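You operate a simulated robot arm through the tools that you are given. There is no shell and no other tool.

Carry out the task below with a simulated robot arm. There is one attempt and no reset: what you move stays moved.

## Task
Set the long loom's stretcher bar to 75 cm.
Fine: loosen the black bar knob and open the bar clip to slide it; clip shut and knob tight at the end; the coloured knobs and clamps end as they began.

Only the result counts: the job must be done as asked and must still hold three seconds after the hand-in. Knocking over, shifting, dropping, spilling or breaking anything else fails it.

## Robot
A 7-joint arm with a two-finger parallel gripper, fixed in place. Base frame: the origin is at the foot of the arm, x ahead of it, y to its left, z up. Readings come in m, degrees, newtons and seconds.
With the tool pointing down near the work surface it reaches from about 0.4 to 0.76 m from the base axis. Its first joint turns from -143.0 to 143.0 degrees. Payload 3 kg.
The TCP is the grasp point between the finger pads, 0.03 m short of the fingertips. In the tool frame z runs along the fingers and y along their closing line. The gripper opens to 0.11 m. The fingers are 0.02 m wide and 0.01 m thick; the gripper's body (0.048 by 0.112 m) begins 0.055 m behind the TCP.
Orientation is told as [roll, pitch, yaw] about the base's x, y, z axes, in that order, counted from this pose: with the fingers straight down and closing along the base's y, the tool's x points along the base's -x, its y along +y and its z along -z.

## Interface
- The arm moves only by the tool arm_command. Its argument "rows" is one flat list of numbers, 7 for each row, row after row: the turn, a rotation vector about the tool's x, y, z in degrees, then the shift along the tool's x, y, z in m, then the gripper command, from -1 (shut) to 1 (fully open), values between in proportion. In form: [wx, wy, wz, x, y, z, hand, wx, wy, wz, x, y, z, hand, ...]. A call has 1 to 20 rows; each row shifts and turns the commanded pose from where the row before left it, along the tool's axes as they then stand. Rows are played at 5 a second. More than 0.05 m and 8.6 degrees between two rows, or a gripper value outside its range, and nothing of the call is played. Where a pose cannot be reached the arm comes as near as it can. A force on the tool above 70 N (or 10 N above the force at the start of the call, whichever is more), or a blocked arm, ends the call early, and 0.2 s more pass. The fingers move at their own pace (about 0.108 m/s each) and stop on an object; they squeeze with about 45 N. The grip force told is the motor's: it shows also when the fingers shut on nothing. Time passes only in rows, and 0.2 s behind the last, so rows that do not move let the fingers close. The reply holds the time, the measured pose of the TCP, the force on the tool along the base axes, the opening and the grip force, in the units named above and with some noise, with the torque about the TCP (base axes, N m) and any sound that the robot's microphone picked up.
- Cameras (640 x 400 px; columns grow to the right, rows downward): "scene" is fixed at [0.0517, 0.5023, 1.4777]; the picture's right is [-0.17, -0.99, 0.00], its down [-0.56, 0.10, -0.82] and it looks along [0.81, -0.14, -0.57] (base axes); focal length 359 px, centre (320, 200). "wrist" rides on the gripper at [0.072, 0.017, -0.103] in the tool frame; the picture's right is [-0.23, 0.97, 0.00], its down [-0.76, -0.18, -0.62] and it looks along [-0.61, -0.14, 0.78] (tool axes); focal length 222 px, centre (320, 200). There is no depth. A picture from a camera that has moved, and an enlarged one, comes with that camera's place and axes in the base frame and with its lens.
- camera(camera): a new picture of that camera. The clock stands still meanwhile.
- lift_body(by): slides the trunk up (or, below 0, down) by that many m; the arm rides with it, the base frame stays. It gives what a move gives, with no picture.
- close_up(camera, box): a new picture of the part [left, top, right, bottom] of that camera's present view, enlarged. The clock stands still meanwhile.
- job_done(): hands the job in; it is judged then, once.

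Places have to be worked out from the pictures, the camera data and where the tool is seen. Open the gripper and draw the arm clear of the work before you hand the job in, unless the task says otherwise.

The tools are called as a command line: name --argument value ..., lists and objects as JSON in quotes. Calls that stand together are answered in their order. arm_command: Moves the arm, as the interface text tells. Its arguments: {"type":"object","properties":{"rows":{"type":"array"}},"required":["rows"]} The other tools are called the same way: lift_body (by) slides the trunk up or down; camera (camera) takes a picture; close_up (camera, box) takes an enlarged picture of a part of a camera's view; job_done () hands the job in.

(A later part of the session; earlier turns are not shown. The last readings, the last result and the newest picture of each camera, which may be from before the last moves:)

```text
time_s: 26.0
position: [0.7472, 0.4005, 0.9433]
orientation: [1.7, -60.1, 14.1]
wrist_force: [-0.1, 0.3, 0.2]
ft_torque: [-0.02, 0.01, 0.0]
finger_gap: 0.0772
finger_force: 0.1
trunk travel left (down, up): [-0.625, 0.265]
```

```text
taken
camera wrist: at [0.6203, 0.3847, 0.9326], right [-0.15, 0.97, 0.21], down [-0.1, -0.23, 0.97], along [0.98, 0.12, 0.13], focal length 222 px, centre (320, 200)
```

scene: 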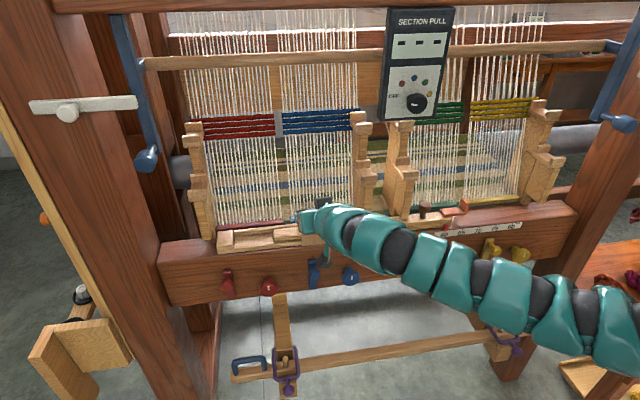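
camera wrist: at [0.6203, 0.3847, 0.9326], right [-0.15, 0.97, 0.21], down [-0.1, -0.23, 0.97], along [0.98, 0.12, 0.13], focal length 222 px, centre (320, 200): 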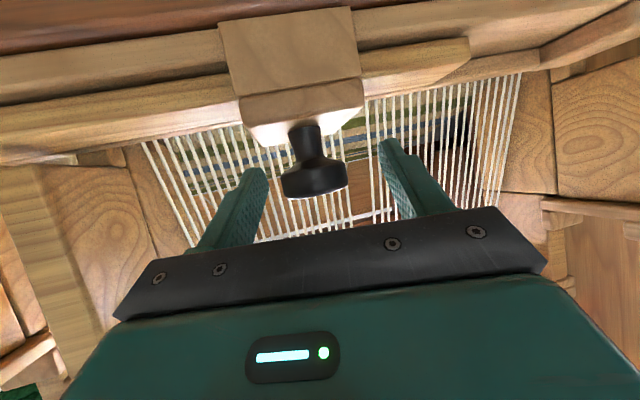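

Reached (0.747, 0.4005, 0.943) with the knob between the fingers. I centre by 2 mm, close and turn anticlockwise 36° in small rows.

arm_command --rows '[0, 0, 0, 0, -0.002, 0, 0.4, 0, 0, 0, 0, 0, 0, -1, 0, 0, 0, 0, 0, 0, -1, 0, 0, 0, 0, 0, 0, -1]'

arm_command --rows '[-3.46, 0, -2.0, 0, -0.0004, 0, -1, -3.46, 0, -2.0, 0, -0.0004, 0, -1, -3.46, 0, -2.0, 0, -0.0004, 0, -1, -3.46, 0, -2.0, 0, -0.0004, 0, -1, -3.46, 0, -2.0, 0, -0.0004, 0, -1]'

close_up --camera "scene" --box '[280, 180, 380, 250]'

```text
time_s: 27.0
position: [0.7476, 0.3967, 0.9418]
orientation: [1.6, -59.9, 14.0]
wrist_force: [-1.1, -4.0, -2.2]
ft_torque: [-0.12, -0.05, 0.0]
finger_gap: 0.0395
finger_force: 45.1
trunk travel left (down, up): [-0.625, 0.265]
```

```text
time_s: 28.2
position: [0.7496, 0.3951, 0.9419]
orientation: [1.7, -60.2, 34.0]
wrist_force: [-5.6, -14.7, -8.5]
ft_torque: [-0.24, 0.82, -0.06]
finger_gap: 0.0392
finger_force: 45.2
trunk travel left (down, up): [-0.625, 0.265]
```

```text
5.71 times, centred on (330, 215) of scene
camera zoom: at [0.0517, 0.5023, 1.4777], right [-0.17, -0.99, 0.0], down [-0.56, 0.1, -0.82], along [0.81, -0.14, -0.57], focal length 2050 px, centre (263, 114)
```

zoom: 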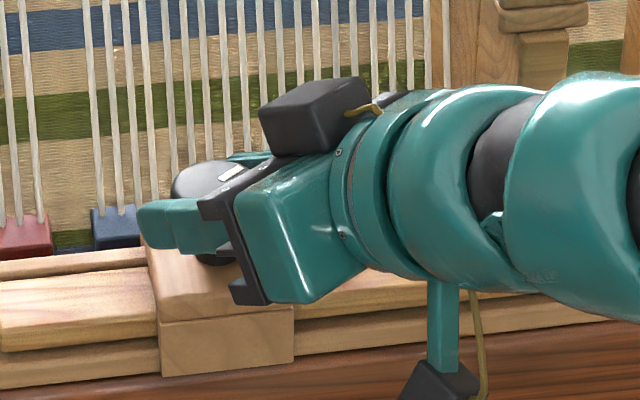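

The knob follows, its mark now clearly further round, with modest side forces of about 15 N. I continue 16° with a slightly larger sideways correction.

arm_command --rows '[-3.46, 0, -2.0, 0, -0.0009, -0.0005, -1, -3.46, 0, -2.0, 0, -0.0009, -0.0005, -1, -3.46, 0, -2.0, 0, -0.0009, -0.0005, -1, -3.46, 0, -2.0, 0, -0.0009, -0.0005, -1]'

close_up --camera "scene" --box '[280, 180, 380, 250]'

camera --camera "wrist"

```text
time_s: 29.2
position: [0.7504, 0.3936, 0.9419]
orientation: [1.4, -60.3, 50.2]
wrist_force: [5.9, -4.4, -12.8]
ft_torque: [-0.58, 0.81, -0.08]
finger_gap: 0.0393
finger_force: 44.8
trunk travel left (down, up): [-0.625, 0.265]
```

```text
5.71 times, centred on (330, 215) of scene
camera zoom: at [0.0517, 0.5023, 1.4777], right [-0.17, -0.99, 0.0], down [-0.56, 0.1, -0.82], along [0.81, -0.14, -0.57], focal length 2050 px, centre (263, 114)
```

zoom: 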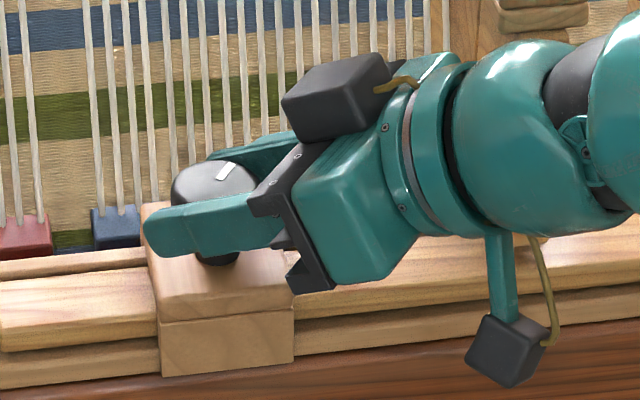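

```text
taken
camera wrist: at [0.6585, 0.3069, 0.9311], right [-0.69, 0.69, 0.21], down [0.04, -0.25, 0.97], along [0.72, 0.68, 0.14], focal length 222 px, centre (320, 200)
```

wrist: 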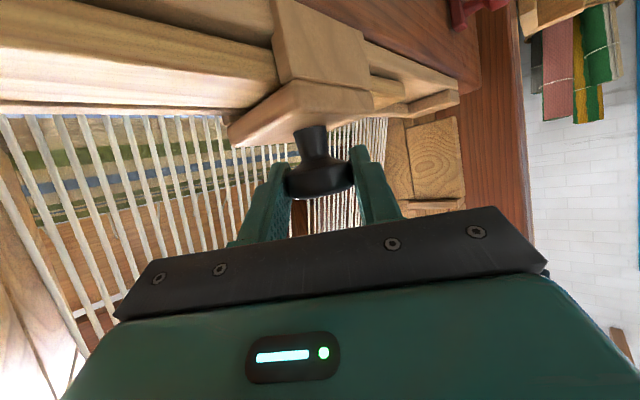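

The mark shows about 54° of total turn. I release, back off, swing slowly back to heading 14° away from the knob, and will take another stroke.

arm_command --rows '[0, 0, 0, 0, 0, 0, 0.4, 0, 0, 0, 0, 0, 0, 0.4, 0, 0, 0, 0, 0, -0.02, 0.4, 0, 0, 0, 0, 0, -0.02, 0.4, 3.46, 0, 2.0, 0, 0.0032, -0.0009, 0.4, 3.46, 0, 2.0, 0, 0.0032, -0.0009, 0.4, 3.46, 0, 2.0, 0, 0.0032, -0.0009, 0.4, 3.46, 0, 2.0, 0, 0.0032, -0.0009, 0.4, 3.46, 0, 2.0, 0, 0.0032, -0.0009, 0.4, 3.46, 0, 2.0, 0, 0.0032, -0.0009, 0.4, 3.46, 0, 2.0, 0, 0.0032, -0.0009, 0.4, 3.46, 0, 2.0, 0, 0.0032, -0.0009, 0.4, 3.46, 0, 2.0, 0, 0.0032, -0.0009, 0.4, 0, 0, 0, 0, 0, 0, 0.4]'

camera --camera "wrist"

close_up --camera "scene" --box '[280, 180, 380, 250]'

```text
time_s: 32.2
position: [0.7054, 0.3852, 0.9684]
orientation: [1.8, -60.1, 13.8]
wrist_force: [0.4, 0.6, -0.1]
ft_torque: [-0.01, -0.01, 0.0]
finger_gap: 0.077
finger_force: 0.2
trunk travel left (down, up): [-0.625, 0.265]
```

```text
taken
camera wrist: at [0.5792, 0.3685, 0.9574], right [-0.15, 0.97, 0.21], down [-0.1, -0.23, 0.97], along [0.98, 0.12, 0.13], focal length 222 px, centre (320, 200)
```

wrist: 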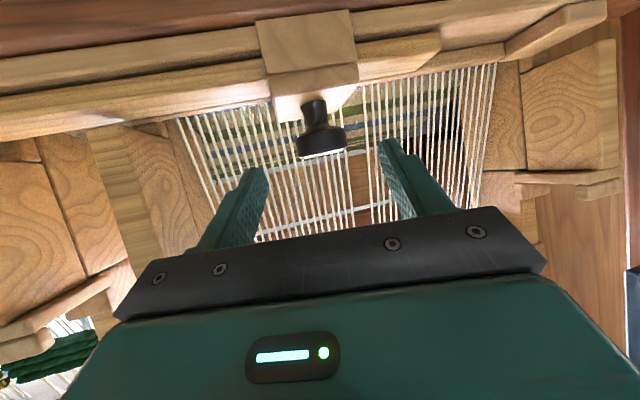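

```text
5.71 times, centred on (330, 215) of scene
camera zoom: at [0.0517, 0.5023, 1.4777], right [-0.17, -0.99, 0.0], down [-0.56, 0.1, -0.82], along [0.81, -0.14, -0.57], focal length 2050 px, centre (263, 114)
```

zoom: 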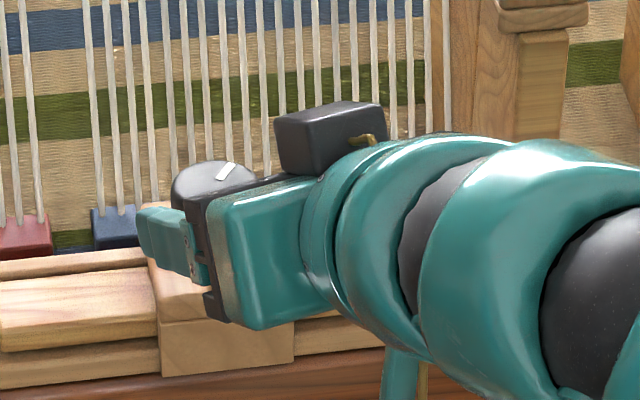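

The swing back went cleanly and the knob stayed put. I repeat: slide in, grip, and turn another 36° anticlockwise.

arm_command --rows '[0, 0, 0, 0, 0.0006, 0.017, 0.4, 0, 0, 0, 0, 0.0006, 0.017, 0.4, 0, 0, 0, 0, 0.0006, 0.017, 0.4, 0, 0, 0, 0, 0, 0, -1, 0, 0, 0, 0, 0, 0, -1, 0, 0, 0, 0, 0, 0, -1, -3.46, 0, -2.0, 0, -0.0006, -0.0002, -1, -3.46, 0, -2.0, 0, -0.0006, -0.0002, -1, -3.46, 0, -2.0, 0, -0.0006, -0.0002, -1, -3.46, 0, -2.0, 0, -0.0006, -0.0002, -1, -3.46, 0, -2.0, 0, -0.0006, -0.0002, -1, -3.46, 0, -2.0, 0, -0.0006, -0.0002, -1, -3.46, 0, -2.0, 0, -0.0006, -0.0002, -1, -3.46, 0, -2.0, 0, -0.0006, -0.0002, -1, -3.46, 0, -2.0, 0, -0.0006, -0.0002, -1]'

close_up --camera "scene" --box '[280, 180, 380, 250]'

```text
time_s: 35.4
position: [0.7511, 0.3935, 0.9411]
orientation: [1.5, -60.4, 50.2]
wrist_force: [5.9, -2.1, -10.7]
ft_torque: [-0.3, 0.49, -0.73]
finger_gap: 0.0393
finger_force: 44.6
trunk travel left (down, up): [-0.625, 0.265]
```

```text
5.71 times, centred on (330, 215) of scene
camera zoom: at [0.0517, 0.5023, 1.4777], right [-0.17, -0.99, 0.0], down [-0.56, 0.1, -0.82], along [0.81, -0.14, -0.57], focal length 2050 px, centre (263, 114)
```

zoom: 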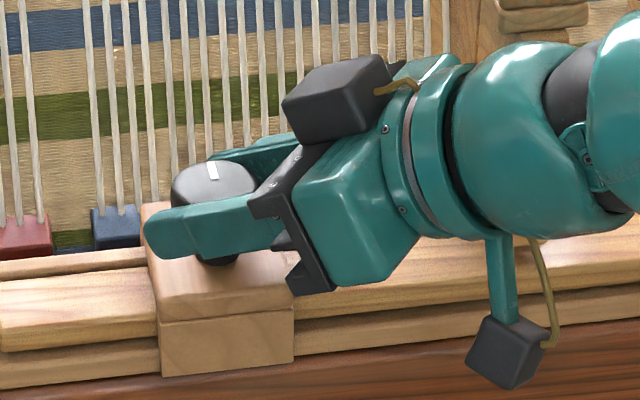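

The torque about the vertical jumped to −0.73 N·m and the mark turned less than the hand. The knob has hit its loose end stop and is fully loosened. I release and back away.

arm_command --rows '[0, 0, 0, 0, 0, 0, 0.4, 0, 0, 0, 0, 0, 0, 0.4, 0, 0, 0, 0, 0, -0.02, 0.4, 0, 0, 0, 0, 0, -0.02, 0.4, 0, 0, 0, 0, 0, -0.02, 0.4, 3.46, 0, 2.0, 0, 0.001, -0.001, 0.4, 3.46, 0, 2.0, 0, 0.001, -0.001, 0.4, 3.46, 0, 2.0, 0, 0.001, -0.001, 0.4, 3.46, 0, 2.0, 0, 0.001, -0.001, 0.4, 3.46, 0, 2.0, 0, 0.001, -0.001, 0.4, 3.46, 0, 2.0, 0, 0.001, -0.001, 0.4, 3.46, 0, 2.0, 0, 0.001, -0.001, 0.4, 0, 0, 0, 0, 0, 0, 0.4]'

camera --camera "wrist"

camera --camera "scene"

close_up --camera "scene" --box '[280, 180, 380, 250]'

```text
time_s: 38.2
position: [0.7072, 0.354, 0.9755]
orientation: [1.7, -60.0, 21.9]
wrist_force: [-0.5, -0.5, -0.2]
ft_torque: [0.0, 0.0, -0.02]
finger_gap: 0.077
finger_force: 0.0
trunk travel left (down, up): [-0.625, 0.265]
```

```text
taken
camera wrist: at [0.5851, 0.3205, 0.9654], right [-0.28, 0.94, 0.21], down [-0.07, -0.24, 0.97], along [0.96, 0.26, 0.13], focal length 222 px, centre (320, 200)
```

wrist: 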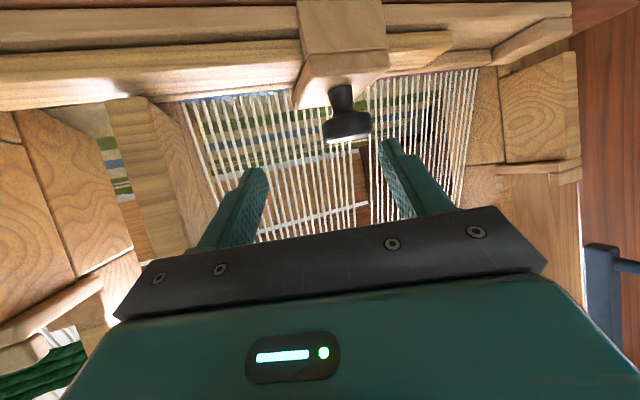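

```text
taken
```

scene: 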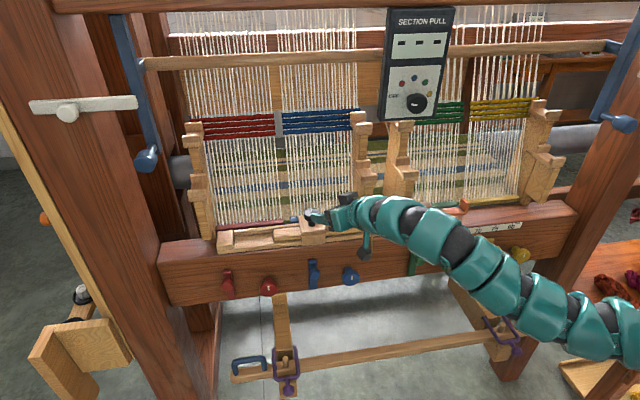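

```text
5.71 times, centred on (330, 215) of scene
camera zoom: at [0.0517, 0.5023, 1.4777], right [-0.17, -0.99, 0.0], down [-0.56, 0.1, -0.82], along [0.81, -0.14, -0.57], focal length 2050 px, centre (263, 114)
```

zoom: 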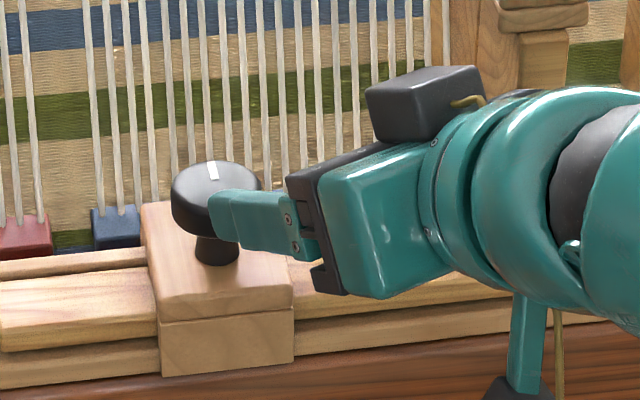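

The loosened knob's mark now points away from the robot, which I'll need for re-tightening later. Next is the clip, so I move back and to the right, levelling the heading to 0° and the tilt to 45°.

arm_command --rows '[2.17, 1.875, 1.69, 0.0043, -0.0165, -0.0136, 0.4, 2.17, 1.875, 1.69, 0.0043, -0.0165, -0.0136, 0.4, 2.17, 1.875, 1.69, 0.0043, -0.0165, -0.0136, 0.4, 2.17, 1.875, 1.69, 0.0043, -0.0165, -0.0136, 0.4, 2.17, 1.875, 1.69, 0.0043, -0.0165, -0.0136, 0.4, 2.17, 1.875, 1.69, 0.0043, -0.0165, -0.0136, 0.4, 2.17, 1.875, 1.69, 0.0043, -0.0165, -0.0136, 0.4, 2.17, 1.875, 1.69, 0.0043, -0.0165, -0.0136, 0.4]'

camera --camera "wrist"

camera --camera "scene"

```text
time_s: 40.0
position: [0.6348, 0.1994, 1.0101]
orientation: [1.4, -44.6, 0.6]
wrist_force: [0.3, 0.6, 0.7]
ft_torque: [0.0, -0.03, 0.02]
finger_gap: 0.0771
finger_force: 0.1
trunk travel left (down, up): [-0.625, 0.265]
```

```text
taken
camera wrist: at [0.51, 0.2138, 1.0338], right [0.14, 0.97, 0.17], down [0.11, -0.19, 0.98], along [0.98, -0.11, -0.13], focal length 222 px, centre (320, 200)
```

wrist: 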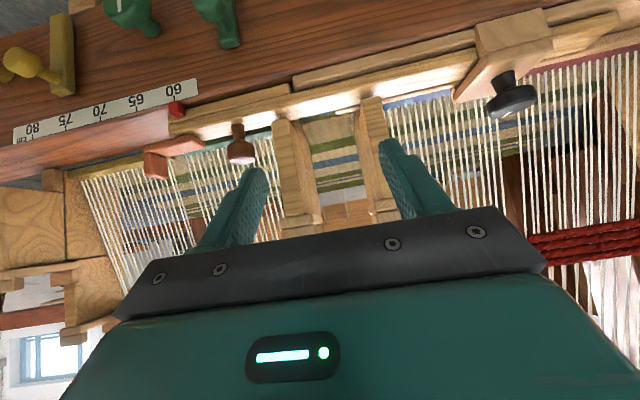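

```text
taken
```

scene: 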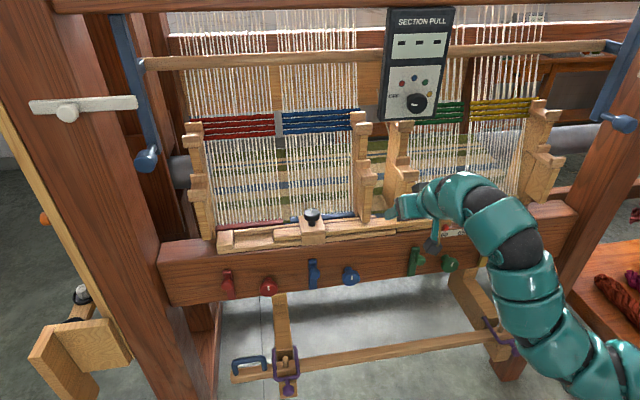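

Clear motion. I continue right to be directly in front of the clip at y≈0.03 and remove the small leftover roll.

arm_command --rows '[1.41, -0.4, -0.57, 0, -0.043, 0, 0.4, 0, 0, 0, 0, -0.043, 0, 0.4, 0, 0, 0, 0, -0.043, 0, 0.4, 0, 0, 0, 0, -0.04, 0, 0.4]'

camera --camera "wrist"

close_up --camera "wrist" --box '[230, 80, 430, 205]'

camera --camera "scene"

```text
time_s: 41.0
position: [0.6388, 0.0292, 1.0119]
orientation: [-0.6, -45.0, 1.2]
wrist_force: [-0.4, 1.2, 0.1]
ft_torque: [-0.03, 0.0, -0.04]
finger_gap: 0.0773
finger_force: 0.2
trunk travel left (down, up): [-0.625, 0.265]
```

```text
taken
camera wrist: at [0.5132, 0.0461, 1.0336], right [0.15, 0.98, 0.15], down [0.1, -0.17, 0.98], along [0.98, -0.13, -0.12], focal length 222 px, centre (320, 200)
```

wrist: 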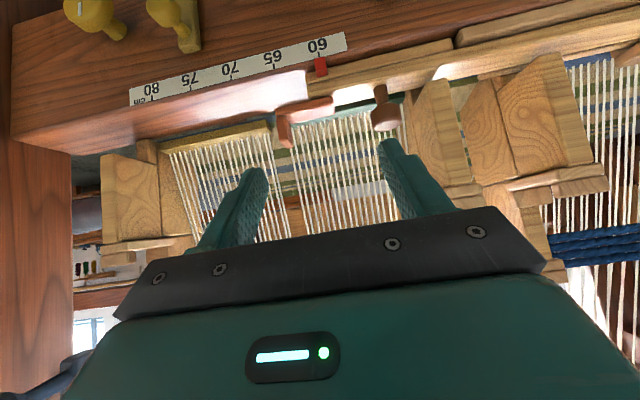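

```text
3.20 times, centred on (330, 142) of wrist
camera zoom: at [0.5132, 0.0461, 1.0336], right [0.15, 0.98, 0.15], down [0.1, -0.17, 0.98], along [0.98, -0.13, -0.12], focal length 711 px, centre (288, 384)
```

zoom: 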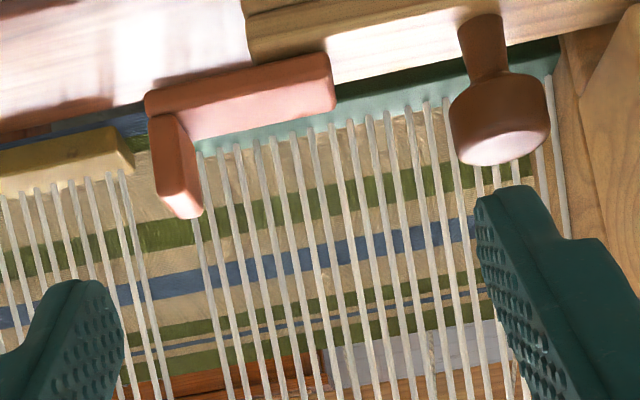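

```text
taken
```

scene: 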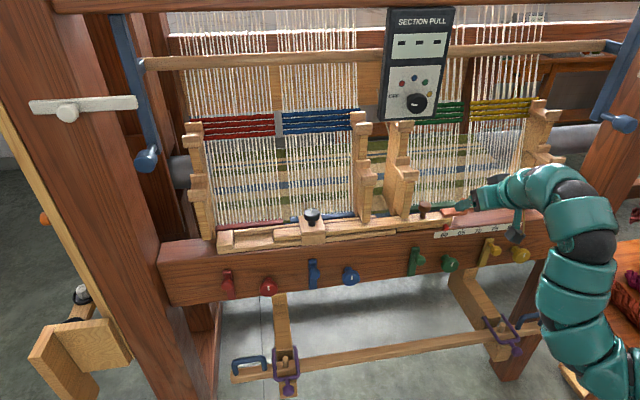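

I now place the clip well: its plate spans x≈0.746–0.769 and y≈−0.019 to 0.046, with its underside at z≈0.893 and top at 0.902. The tab stands at the outer end up to z≈0.934, the beam top is at z≈0.861 and the slider end at y≈0.02. I close the fingers and move to a point in front of the plate's overhang.

arm_command --rows '[0.6, 0, 0, 0.0082, -0.0086, 0.0262, -1, 0, 0, 0, 0.0082, -0.0086, 0.0262, -1, 0, 0, 0, 0.0082, -0.0086, 0.0262, -1, 0, 0, 0, 0.0082, -0.0086, 0.0262, -1, 0, 0, 0, 0, 0, 0, -1]'

camera --camera "wrist"

close_up --camera "scene" --box '[400, 160, 560, 260]'

```text
time_s: 42.2
position: [0.6905, -0.0041, 0.9136]
orientation: [-1.2, -45.0, 1.3]
wrist_force: [-0.3, -0.4, 0.6]
ft_torque: [0.02, 0.0, -0.02]
finger_gap: 0.0001
finger_force: 37.5
trunk travel left (down, up): [-0.625, 0.265]
```

```text
taken
camera wrist: at [0.5649, 0.0132, 0.9354], right [0.15, 0.98, 0.15], down [0.1, -0.16, 0.98], along [0.98, -0.14, -0.12], focal length 222 px, centre (320, 200)
```

wrist: 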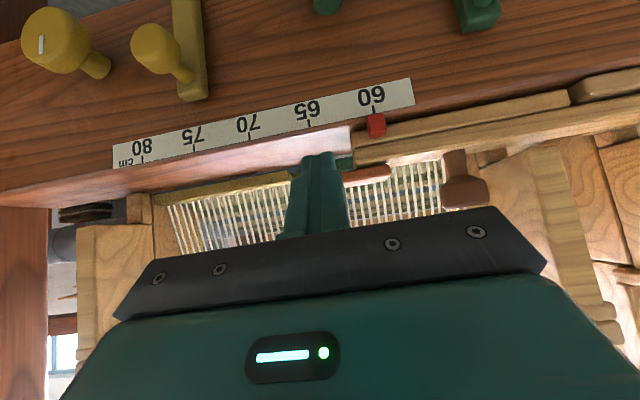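

```text
4.00 times, centred on (480, 210) of scene
camera zoom: at [0.0517, 0.5023, 1.4777], right [-0.17, -0.99, 0.0], down [-0.56, 0.1, -0.82], along [0.81, -0.14, -0.57], focal length 1435 px, centre (-320, 160)
```

zoom: 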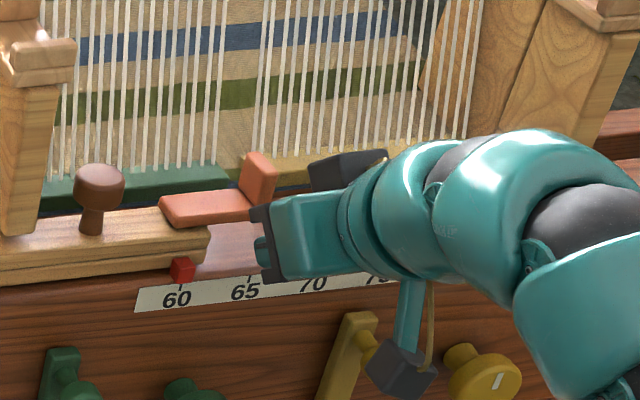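

The closed fingers are in front of the overhang at y≈−0.004. I slide them under the plate's outer part, above the beam.

arm_command --rows '[0, 0, 0, -0.0044, 0, 0.0132, -1, 0, 0, 0, -0.0044, 0, 0.0132, -1, 0, 0, 0, -0.0044, 0, 0.0132, -1, 0, 0, 0, 0, 0, 0, -1]'

camera --camera "wrist"

close_up --camera "scene" --box '[400, 160, 560, 260]'

```text
time_s: 43.2
position: [0.7273, -0.0054, 0.894]
orientation: [-1.3, -45.0, 1.4]
wrist_force: [-7.5, 0.5, -5.2]
ft_torque: [-0.03, 0.08, -0.07]
finger_gap: 0.0001
finger_force: 37.9
trunk travel left (down, up): [-0.625, 0.265]
```

```text
taken
camera wrist: at [0.6016, 0.0126, 0.9164], right [0.15, 0.98, 0.14], down [0.1, -0.16, 0.98], along [0.98, -0.14, -0.12], focal length 222 px, centre (320, 200)
```

wrist: 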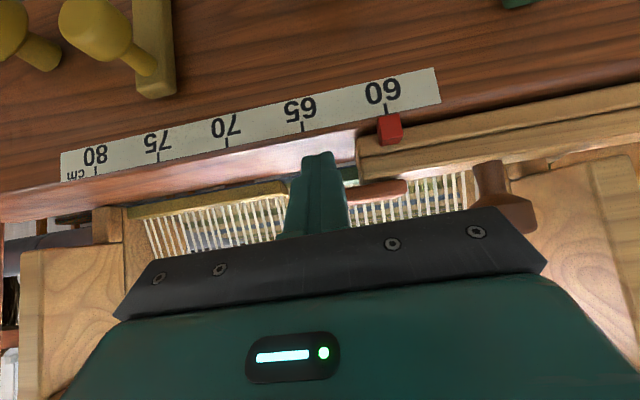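

```text
4.00 times, centred on (480, 210) of scene
camera zoom: at [0.0517, 0.5023, 1.4777], right [-0.17, -0.99, 0.0], down [-0.56, 0.1, -0.82], along [0.81, -0.14, -0.57], focal length 1435 px, centre (-320, 160)
```

zoom: 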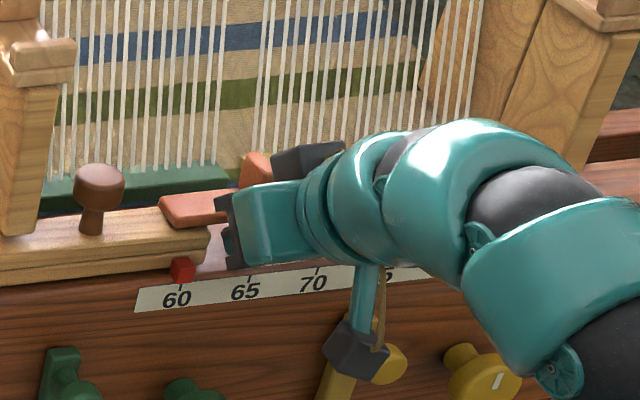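

The finger's upper face now touches the plate's front lower edge at about 9 N, as intended. I lift straight up 1 cm and watch the force and the plate.

arm_command --rows '[0, 0, 0, -0.0028, 0, -0.0028, -1, 0, 0, 0, -0.0028, 0, -0.0028, -1, 0, 0, 0, -0.0028, 0, -0.0028, -1]'

close_up --camera "scene" --box '[400, 160, 560, 260]'

camera --camera "wrist"

```text
time_s: 44.0
position: [0.7274, -0.0051, 0.9084]
orientation: [-1.3, -45.1, 1.2]
wrist_force: [-4.9, -0.8, -0.2]
ft_torque: [-0.01, 0.03, 0.06]
finger_gap: 0.0
finger_force: 38.0
trunk travel left (down, up): [-0.625, 0.265]
```

```text
4.00 times, centred on (480, 210) of scene
camera zoom: at [0.0517, 0.5023, 1.4777], right [-0.17, -0.99, 0.0], down [-0.56, 0.1, -0.82], along [0.81, -0.14, -0.57], focal length 1435 px, centre (-320, 160)
```

zoom: 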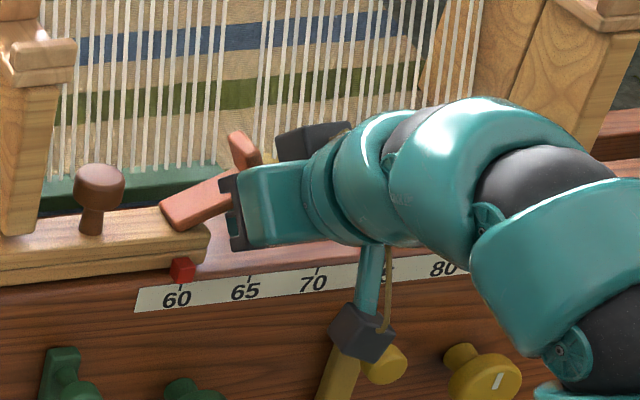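

```text
taken
camera wrist: at [0.6022, 0.0129, 0.9302], right [0.15, 0.98, 0.15], down [0.1, -0.16, 0.98], along [0.98, -0.14, -0.12], focal length 222 px, centre (320, 200)
```

wrist: 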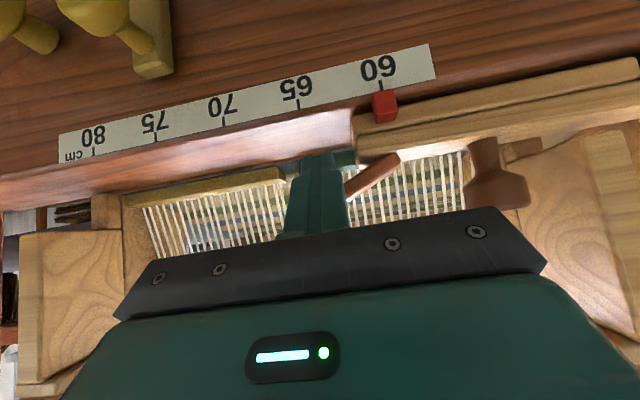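

The plate swings up about its inner end, so the clip opens by flipping up. I keep pushing along an arc, up then towards +y.

arm_command --rows '[0, 0, 0, -0.0037, 0, -0.0037, -1, 0, 0, 0, -0.0037, 0, -0.0037, -1, 0, 0, 0, -0.0037, 0, -0.0037, -1, 0, 0, 0, -0.0037, 0, -0.0037, -1, 0, 0, 0, -0.005, 0.0095, -0.005, -1, 0, 0, 0, -0.0033, 0.011, -0.0033, -1]'

close_up --camera "scene" --box '[400, 160, 560, 260]'

camera --camera "wrist"

```text
time_s: 45.4
position: [0.726, -0.0023, 0.9294]
orientation: [-3.0, -43.5, 0.7]
wrist_force: [-8.8, -40.1, -12.7]
ft_torque: [-0.27, 0.22, -0.58]
finger_gap: 0.0004
finger_force: 37.5
trunk travel left (down, up): [-0.625, 0.265]
stopped in row 6: the force on the tool passed its limit at 78 N (the readings are from after the stop); the commanded pose is now the measured one
```

```text
4.00 times, centred on (480, 210) of scene
camera zoom: at [0.0517, 0.5023, 1.4777], right [-0.17, -0.99, 0.0], down [-0.56, 0.1, -0.82], along [0.81, -0.14, -0.57], focal length 1435 px, centre (-320, 160)
```

zoom: 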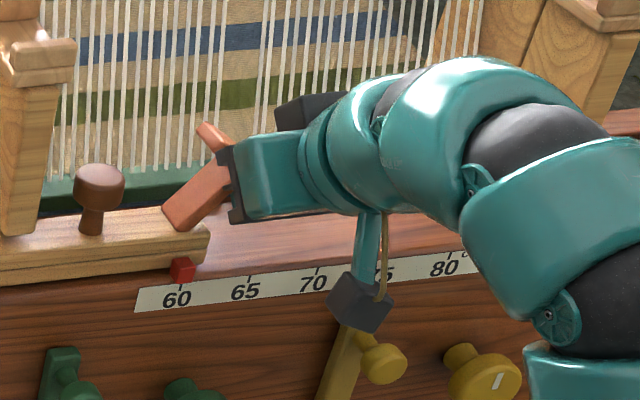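

```text
taken
camera wrist: at [0.6027, 0.0201, 0.9531], right [0.19, 0.97, 0.12], down [0.12, -0.14, 0.98], along [0.97, -0.17, -0.14], focal length 222 px, centre (320, 200)
```

wrist: 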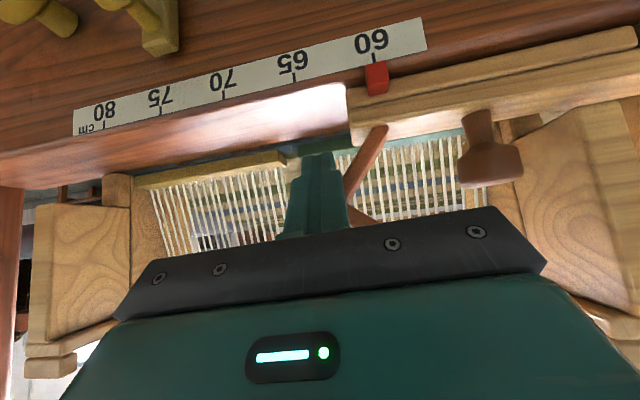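

The clip plate is now up at about 55–60° and resists further push, so it seems to be at its open stop. I move the fingers away sideways and back to see whether it stays open.

arm_command --rows '[0, 0, 0, 0, -0.01, 0, -1, 0, 0, 0, 0, -0.015, 0, -1, 0, 0, 0, 0, 0, -0.03, -1, 0, 0, 0, 0, 0, -0.03, -1, 0, 0, 0, 0, 0, -0.02, -1]'

close_up --camera "scene" --box '[400, 160, 560, 260]'

camera --camera "wrist"

```text
time_s: 46.6
position: [0.6714, -0.0161, 0.9892]
orientation: [-2.5, -43.8, 1.3]
wrist_force: [0.5, -0.1, 0.5]
ft_torque: [0.02, -0.02, 0.03]
finger_gap: 0.0001
finger_force: 37.7
trunk travel left (down, up): [-0.625, 0.265]
```

```text
4.00 times, centred on (480, 210) of scene
camera zoom: at [0.0517, 0.5023, 1.4777], right [-0.17, -0.99, 0.0], down [-0.56, 0.1, -0.82], along [0.81, -0.14, -0.57], focal length 1435 px, centre (-320, 160)
```

zoom: 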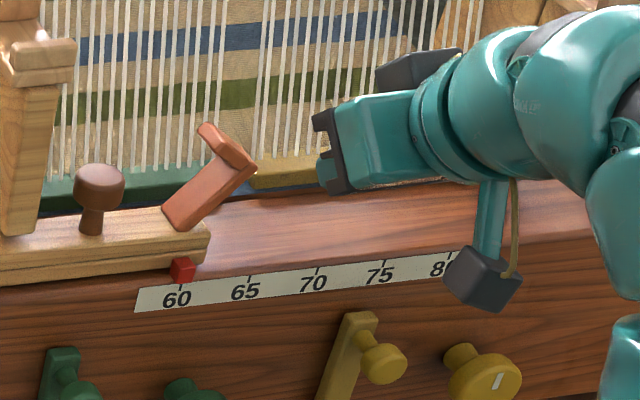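

```text
taken
camera wrist: at [0.5466, 0.0041, 1.0135], right [0.17, 0.98, 0.13], down [0.12, -0.15, 0.98], along [0.98, -0.15, -0.14], focal length 222 px, centre (320, 200)
```

wrist: 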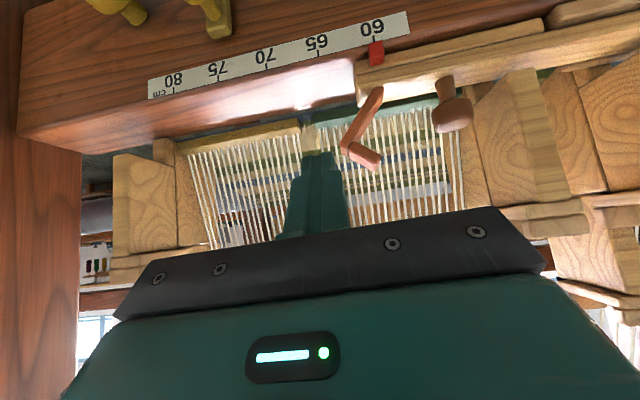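

The clip stays open by itself. Now I line up with the brown peg, judged at (0.7535, 0.0995, 0.927), opening the fingers to about 5 cm and straightening the small roll.

arm_command --rows '[-0.53, -0.4, 0.31, -0.0046, 0.0385, 0.0084, -0.09, -0.53, -0.4, 0.31, -0.0046, 0.0385, 0.0084, -0.09, -0.53, -0.4, 0.31, -0.0046, 0.0385, 0.0084, -0.09, 0, 0, 0, 0, 0, 0, -0.09]'

camera --camera "wrist"

close_up --camera "wrist" --box '[220, 70, 420, 195]'

```text
time_s: 47.6
position: [0.6999, 0.0995, 0.9783]
orientation: [0.1, -45.2, 0.0]
wrist_force: [-0.2, -1.1, 0.3]
ft_torque: [-0.02, -0.02, 0.03]
finger_gap: 0.0503
finger_force: 0.0
trunk travel left (down, up): [-0.625, 0.265]
```

```text
taken
camera wrist: at [0.5748, 0.1171, 1.0006], right [0.16, 0.97, 0.16], down [0.09, -0.18, 0.98], along [0.98, -0.14, -0.12], focal length 222 px, centre (320, 200)
```

wrist: 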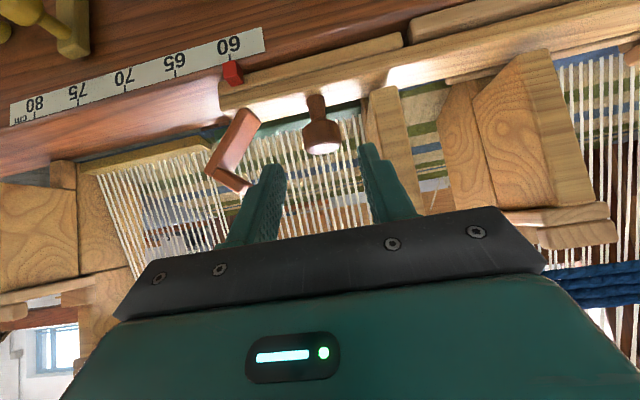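

```text
3.20 times, centred on (320, 132) of wrist
camera zoom: at [0.5748, 0.1171, 1.0006], right [0.16, 0.97, 0.16], down [0.09, -0.18, 0.98], along [0.98, -0.14, -0.12], focal length 711 px, centre (320, 416)
```

zoom: 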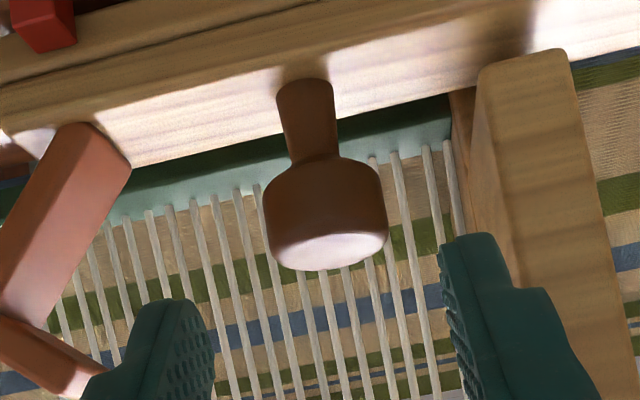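

The peg head centre is at about (0.7535, 0.1015, 0.9265) and lies between the fingers, clear of the post and the open clip. I slide in and grip it.

arm_command --rows '[0, 0, 0, -0.0005, 0.0006, 0.02, -0.09, 0, 0, 0, -0.0005, 0.0006, 0.02, -0.09, 0, 0, 0, -0.0005, 0.0006, 0.02, -0.09, 0, 0, 0, 0, 0, 0, -0.09, 0, 0, 0, 0, 0, 0, -1, 0, 0, 0, 0, 0, 0, -1, 0, 0, 0, 0, 0, 0, -1]'

camera --camera "wrist"

close_up --camera "scene" --box '[380, 160, 540, 260]'

```text
time_s: 49.2
position: [0.7442, 0.0997, 0.9368]
orientation: [0.0, -45.1, -0.2]
wrist_force: [-1.6, -5.8, -0.9]
ft_torque: [-0.17, -0.14, -0.13]
finger_gap: 0.0314
finger_force: 45.0
trunk travel left (down, up): [-0.625, 0.265]
```

```text
taken
camera wrist: at [0.6178, 0.1182, 0.9591], right [0.16, 0.97, 0.16], down [0.1, -0.18, 0.98], along [0.98, -0.14, -0.12], focal length 222 px, centre (320, 200)
```

wrist: 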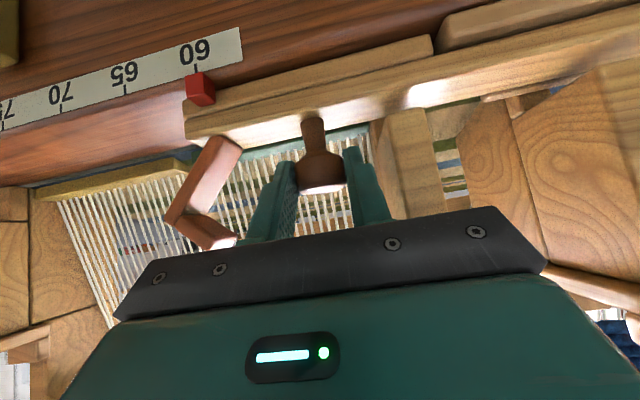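

```text
4.00 times, centred on (460, 210) of scene
camera zoom: at [0.0517, 0.5023, 1.4777], right [-0.17, -0.99, 0.0], down [-0.56, 0.1, -0.82], along [0.81, -0.14, -0.57], focal length 1435 px, centre (-240, 160)
```

zoom: 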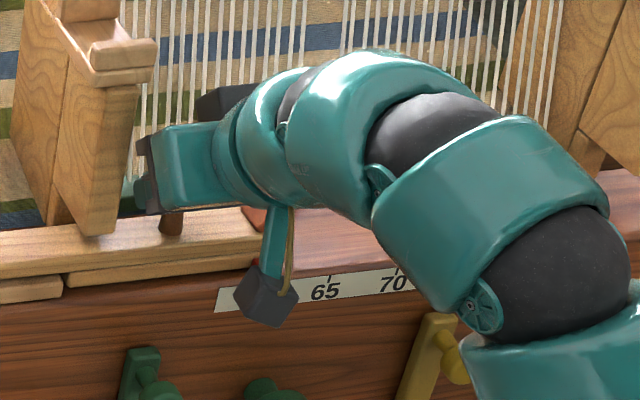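

The peg is held with a gap of 31.4 mm. I slide it gently 2 cm towards −y and check the resistance.

arm_command --rows '[0, 0, 0, 0, -0.005, 0, -1, 0, 0, 0, 0, -0.005, 0, -1, 0, 0, 0, 0, -0.005, 0, -1, 0, 0, 0, 0, -0.005, 0, -1]'

camera --camera "wrist"

```text
time_s: 50.2
position: [0.7436, 0.0795, 0.9371]
orientation: [0.0, -45.1, -0.1]
wrist_force: [4.5, 0.3, 0.4]
ft_torque: [0.22, -0.19, 0.29]
finger_gap: 0.0312
finger_force: 45.1
trunk travel left (down, up): [-0.625, 0.265]
```

```text
taken
camera wrist: at [0.6177, 0.0985, 0.9592], right [0.16, 0.97, 0.16], down [0.1, -0.18, 0.98], along [0.98, -0.14, -0.12], focal length 222 px, centre (320, 200)
```

wrist: 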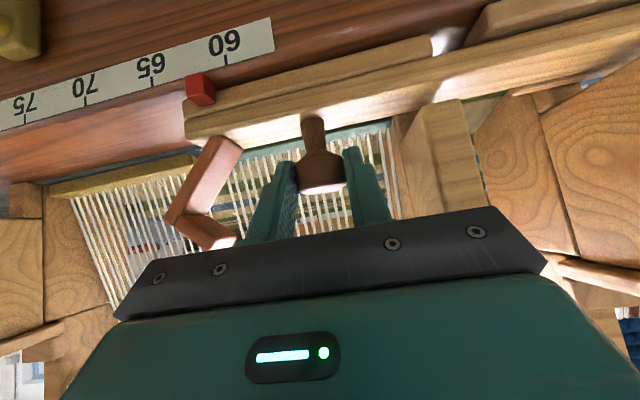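

The bar slides freely and the pointer is now near 62. A small +x force suggests the bar runs slightly outward, so I add a slight +x slope and slide 11 cm further.

arm_command --rows '[0, 0, 0, -0.0003, -0.01, 0.0003, -1, 0, 0, 0, -0.0003, -0.01, 0.0003, -1, 0, 0, 0, -0.0002, -0.01, 0.0002, -1, 0, 0, 0, -0.0002, -0.01, 0.0002, -1, 0, 0, 0, -0.0002, -0.01, 0.0002, -1, 0, 0, 0, -0.0002, -0.01, 0.0002, -1]'

arm_command --rows '[0, 0, 0, -0.0002, -0.01, 0.0002, -1, 0, 0, 0, -0.0002, -0.01, 0.0002, -1, 0, 0, 0, -0.0002, -0.01, 0.0002, -1, 0, 0, 0, -0.0002, -0.01, 0.0002, -1, 0, 0, 0, -0.0002, -0.01, 0.0002, -1]'

camera --camera "wrist"

camera --camera "scene"

```text
time_s: 51.6
position: [0.7424, 0.0199, 0.9379]
orientation: [-0.1, -45.1, 0.0]
wrist_force: [-24.4, -1.9, -7.7]
ft_torque: [0.25, 0.4, 0.13]
finger_gap: 0.0313
finger_force: 45.8
trunk travel left (down, up): [-0.625, 0.265]
```

```text
time_s: 52.8
position: [0.7427, -0.0303, 0.938]
orientation: [0.0, -45.1, -0.3]
wrist_force: [-32.8, -1.6, -15.9]
ft_torque: [0.02, 0.86, -0.03]
finger_gap: 0.0313
finger_force: 45.5
trunk travel left (down, up): [-0.625, 0.265]
```

```text
taken
camera wrist: at [0.6187, -0.0123, 0.9597], right [0.16, 0.97, 0.16], down [0.1, -0.18, 0.98], along [0.98, -0.14, -0.12], focal length 222 px, centre (320, 200)
```

wrist: 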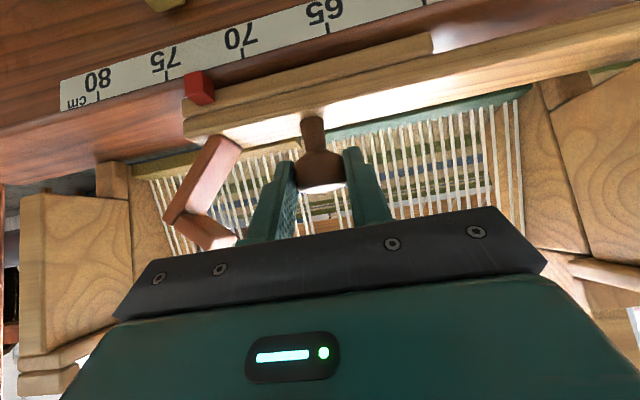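

```text
taken
```

scene: 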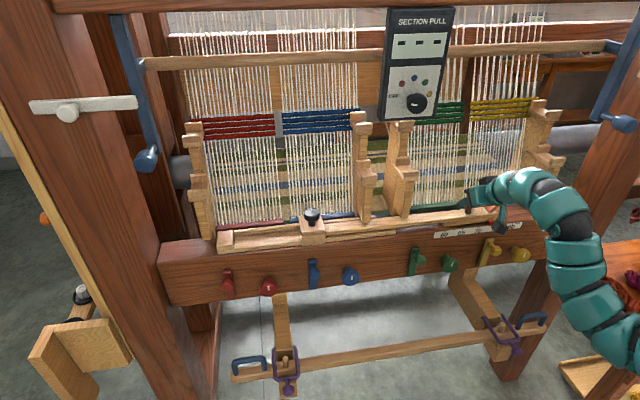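

The TCP has moved 13 cm and the pointer reads about 73. The −33 N in x means my slope was wrong and the bar runs straight along −y. I take out about 3 mm of x and slide the last 2 cm slowly.

arm_command --rows '[0, 0, 0, 0.0015, 0, -0.0015, -1, 0, 0, 0, 0.0008, -0.005, -0.0008, -1, 0, 0, 0, 0, -0.005, 0, -1, 0, 0, 0, 0, -0.005, 0, -1, 0, 0, 0, 0, -0.005, 0, -1, 0, 0, 0, 0, 0, 0, -1]'

camera --camera "wrist"

close_up --camera "wrist" --box '[120, 30, 280, 130]'

close_up --camera "scene" --box '[440, 185, 560, 260]'

```text
time_s: 54.2
position: [0.7448, -0.0505, 0.9381]
orientation: [0.0, -45.2, -0.1]
wrist_force: [3.9, -1.4, -8.1]
ft_torque: [-0.19, -0.01, -0.03]
finger_gap: 0.0312
finger_force: 45.1
trunk travel left (down, up): [-0.625, 0.265]
```

```text
taken
camera wrist: at [0.6187, -0.0318, 0.9594], right [0.16, 0.97, 0.16], down [0.09, -0.18, 0.98], along [0.98, -0.14, -0.12], focal length 222 px, centre (320, 200)
```

wrist: 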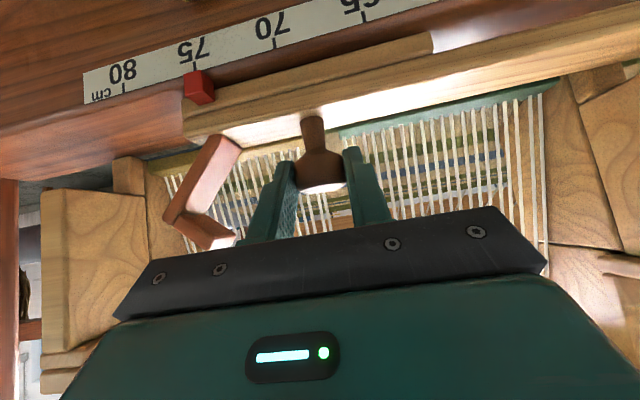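

```text
4.00 times, centred on (200, 80) of wrist
camera zoom: at [0.6187, -0.0318, 0.9594], right [0.16, 0.97, 0.16], down [0.09, -0.18, 0.98], along [0.98, -0.14, -0.12], focal length 888 px, centre (800, 680)
```

zoom: 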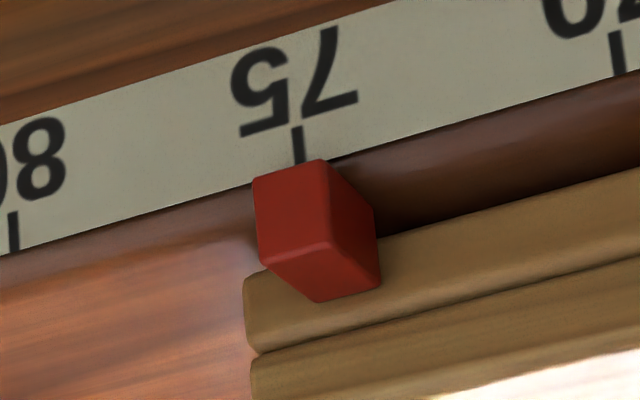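

```text
5.33 times, centred on (500, 222) of scene
camera zoom: at [0.0517, 0.5023, 1.4777], right [-0.17, -0.99, 0.0], down [-0.56, 0.1, -0.82], along [0.81, -0.14, -0.57], focal length 1913 px, centre (-640, 80)
```

zoom: 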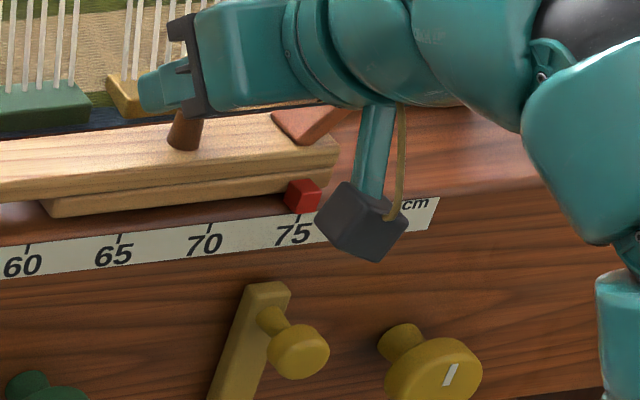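

The TCP has moved 15.0 cm in all (y from 0.0997 to −0.0505) and the pointer sits at the 75 tick. I zoom in strongly from both cameras to compare the pointer-to-tick offset with the one I saw at 60.

close_up --camera "scene" --box '[460, 190, 530, 240]'

close_up --camera "scene" --box '[485, 205, 513, 225]'

close_up --camera "wrist" --box '[160, 40, 240, 110]'

```text
8.00 times, centred on (495, 215) of scene
camera zoom: at [0.0517, 0.5023, 1.4777], right [-0.17, -0.99, 0.0], down [-0.56, 0.1, -0.82], along [0.81, -0.14, -0.57], focal length 2869 px, centre (-1080, 80)
```

zoom: 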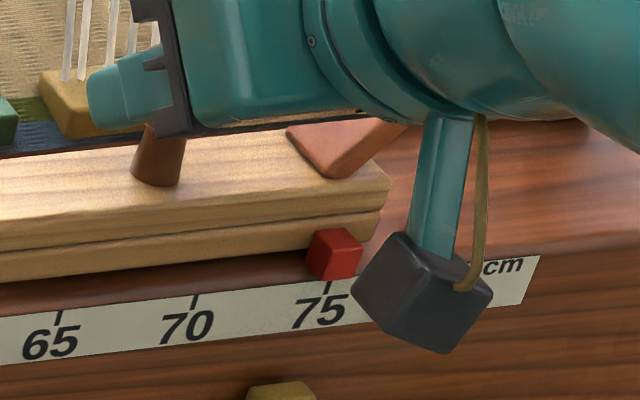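

```text
16.00 times, centred on (499, 215) of scene
camera zoom: at [0.0517, 0.5023, 1.4777], right [-0.17, -0.99, 0.0], down [-0.56, 0.1, -0.82], along [0.81, -0.14, -0.57], focal length 5739 px, centre (-2544, -40)
```

zoom: 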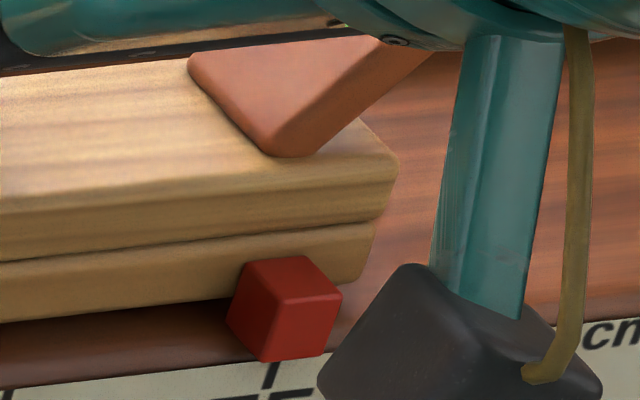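

```text
5.71 times, centred on (200, 75) of wrist
camera zoom: at [0.6187, -0.0318, 0.9594], right [0.16, 0.97, 0.16], down [0.09, -0.18, 0.98], along [0.98, -0.14, -0.12], focal length 1269 px, centre (1006, 914)
```

zoom: 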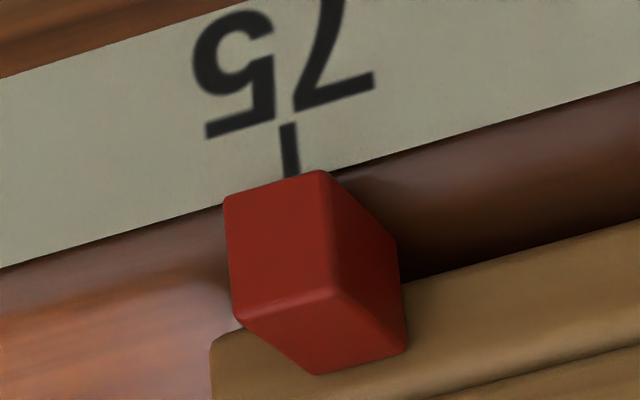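

From both +y-side views the pointer appears 2–4 mm past the tick. The same sort of offset showed at 60, so it's likely parallax. I release the peg, back off and look straight on at the pointer.

arm_command --rows '[0, 0, 0, 0, 0, 0, -0.09, 0, 0, 0, 0, 0, 0, -0.09, 0, 0, 0, 0, 0, -0.03, -0.09, 0, 0, 0, 0, 0, -0.03, -0.09, 0, 0, 0, 0, 0, -0.03, -0.09, 0, 0, 0, 0, -0.04, 0, -0.09, 0, 0, 0, 0, -0.037, 0, -0.09, 0, 0, 0, 0, 0, 0, -0.09]'

camera --camera "wrist"

close_up --camera "wrist" --box '[270, 30, 370, 105]'

close_up --camera "scene" --box '[460, 180, 540, 235]'

```text
time_s: 56.0
position: [0.6794, -0.1264, 1.0008]
orientation: [0.0, -45.1, 0.0]
wrist_force: [-0.6, 0.6, 0.5]
ft_torque: [0.0, -0.02, -0.03]
finger_gap: 0.0501
finger_force: 0.1
trunk travel left (down, up): [-0.625, 0.265]
```

```text
taken
camera wrist: at [0.5538, -0.1075, 1.0226], right [0.16, 0.97, 0.16], down [0.1, -0.18, 0.98], along [0.98, -0.14, -0.12], focal length 222 px, centre (320, 200)
```

wrist: 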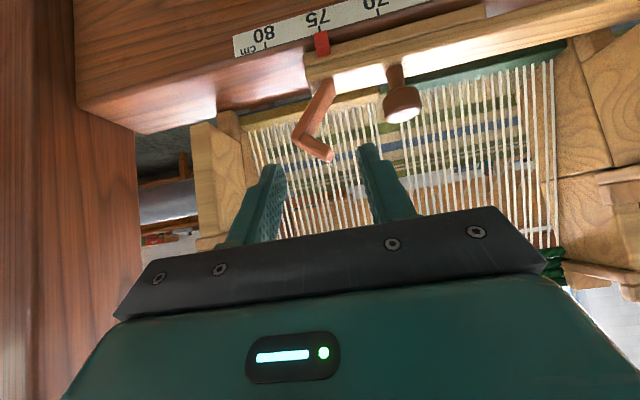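

```text
5.33 times, centred on (320, 68) of wrist
camera zoom: at [0.5538, -0.1075, 1.0226], right [0.16, 0.97, 0.16], down [0.1, -0.18, 0.98], along [0.98, -0.14, -0.12], focal length 1185 px, centre (320, 907)
```

zoom: 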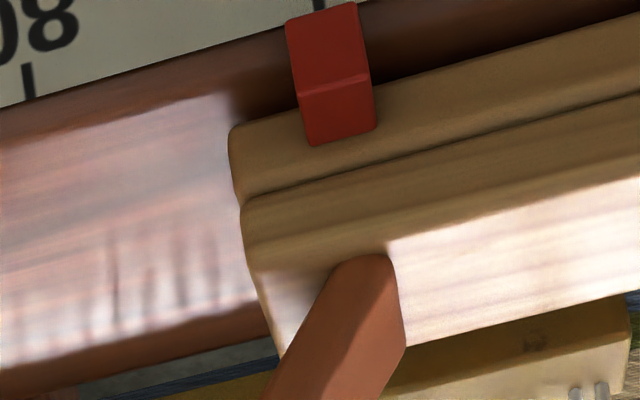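

```text
7.27 times, centred on (500, 208) of scene
camera zoom: at [0.0517, 0.5023, 1.4777], right [-0.17, -0.99, 0.0], down [-0.56, 0.1, -0.82], along [0.81, -0.14, -0.57], focal length 2608 px, centre (-989, 146)
```

zoom: 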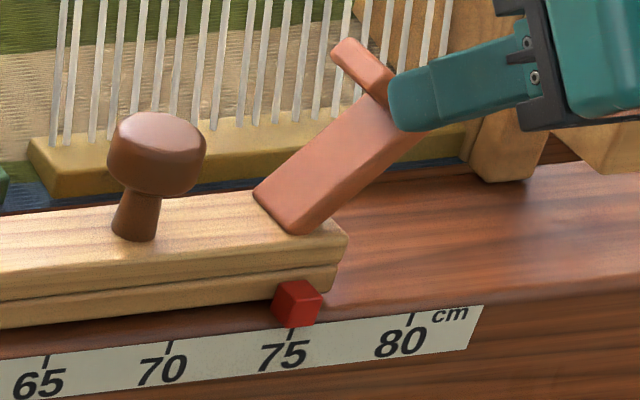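

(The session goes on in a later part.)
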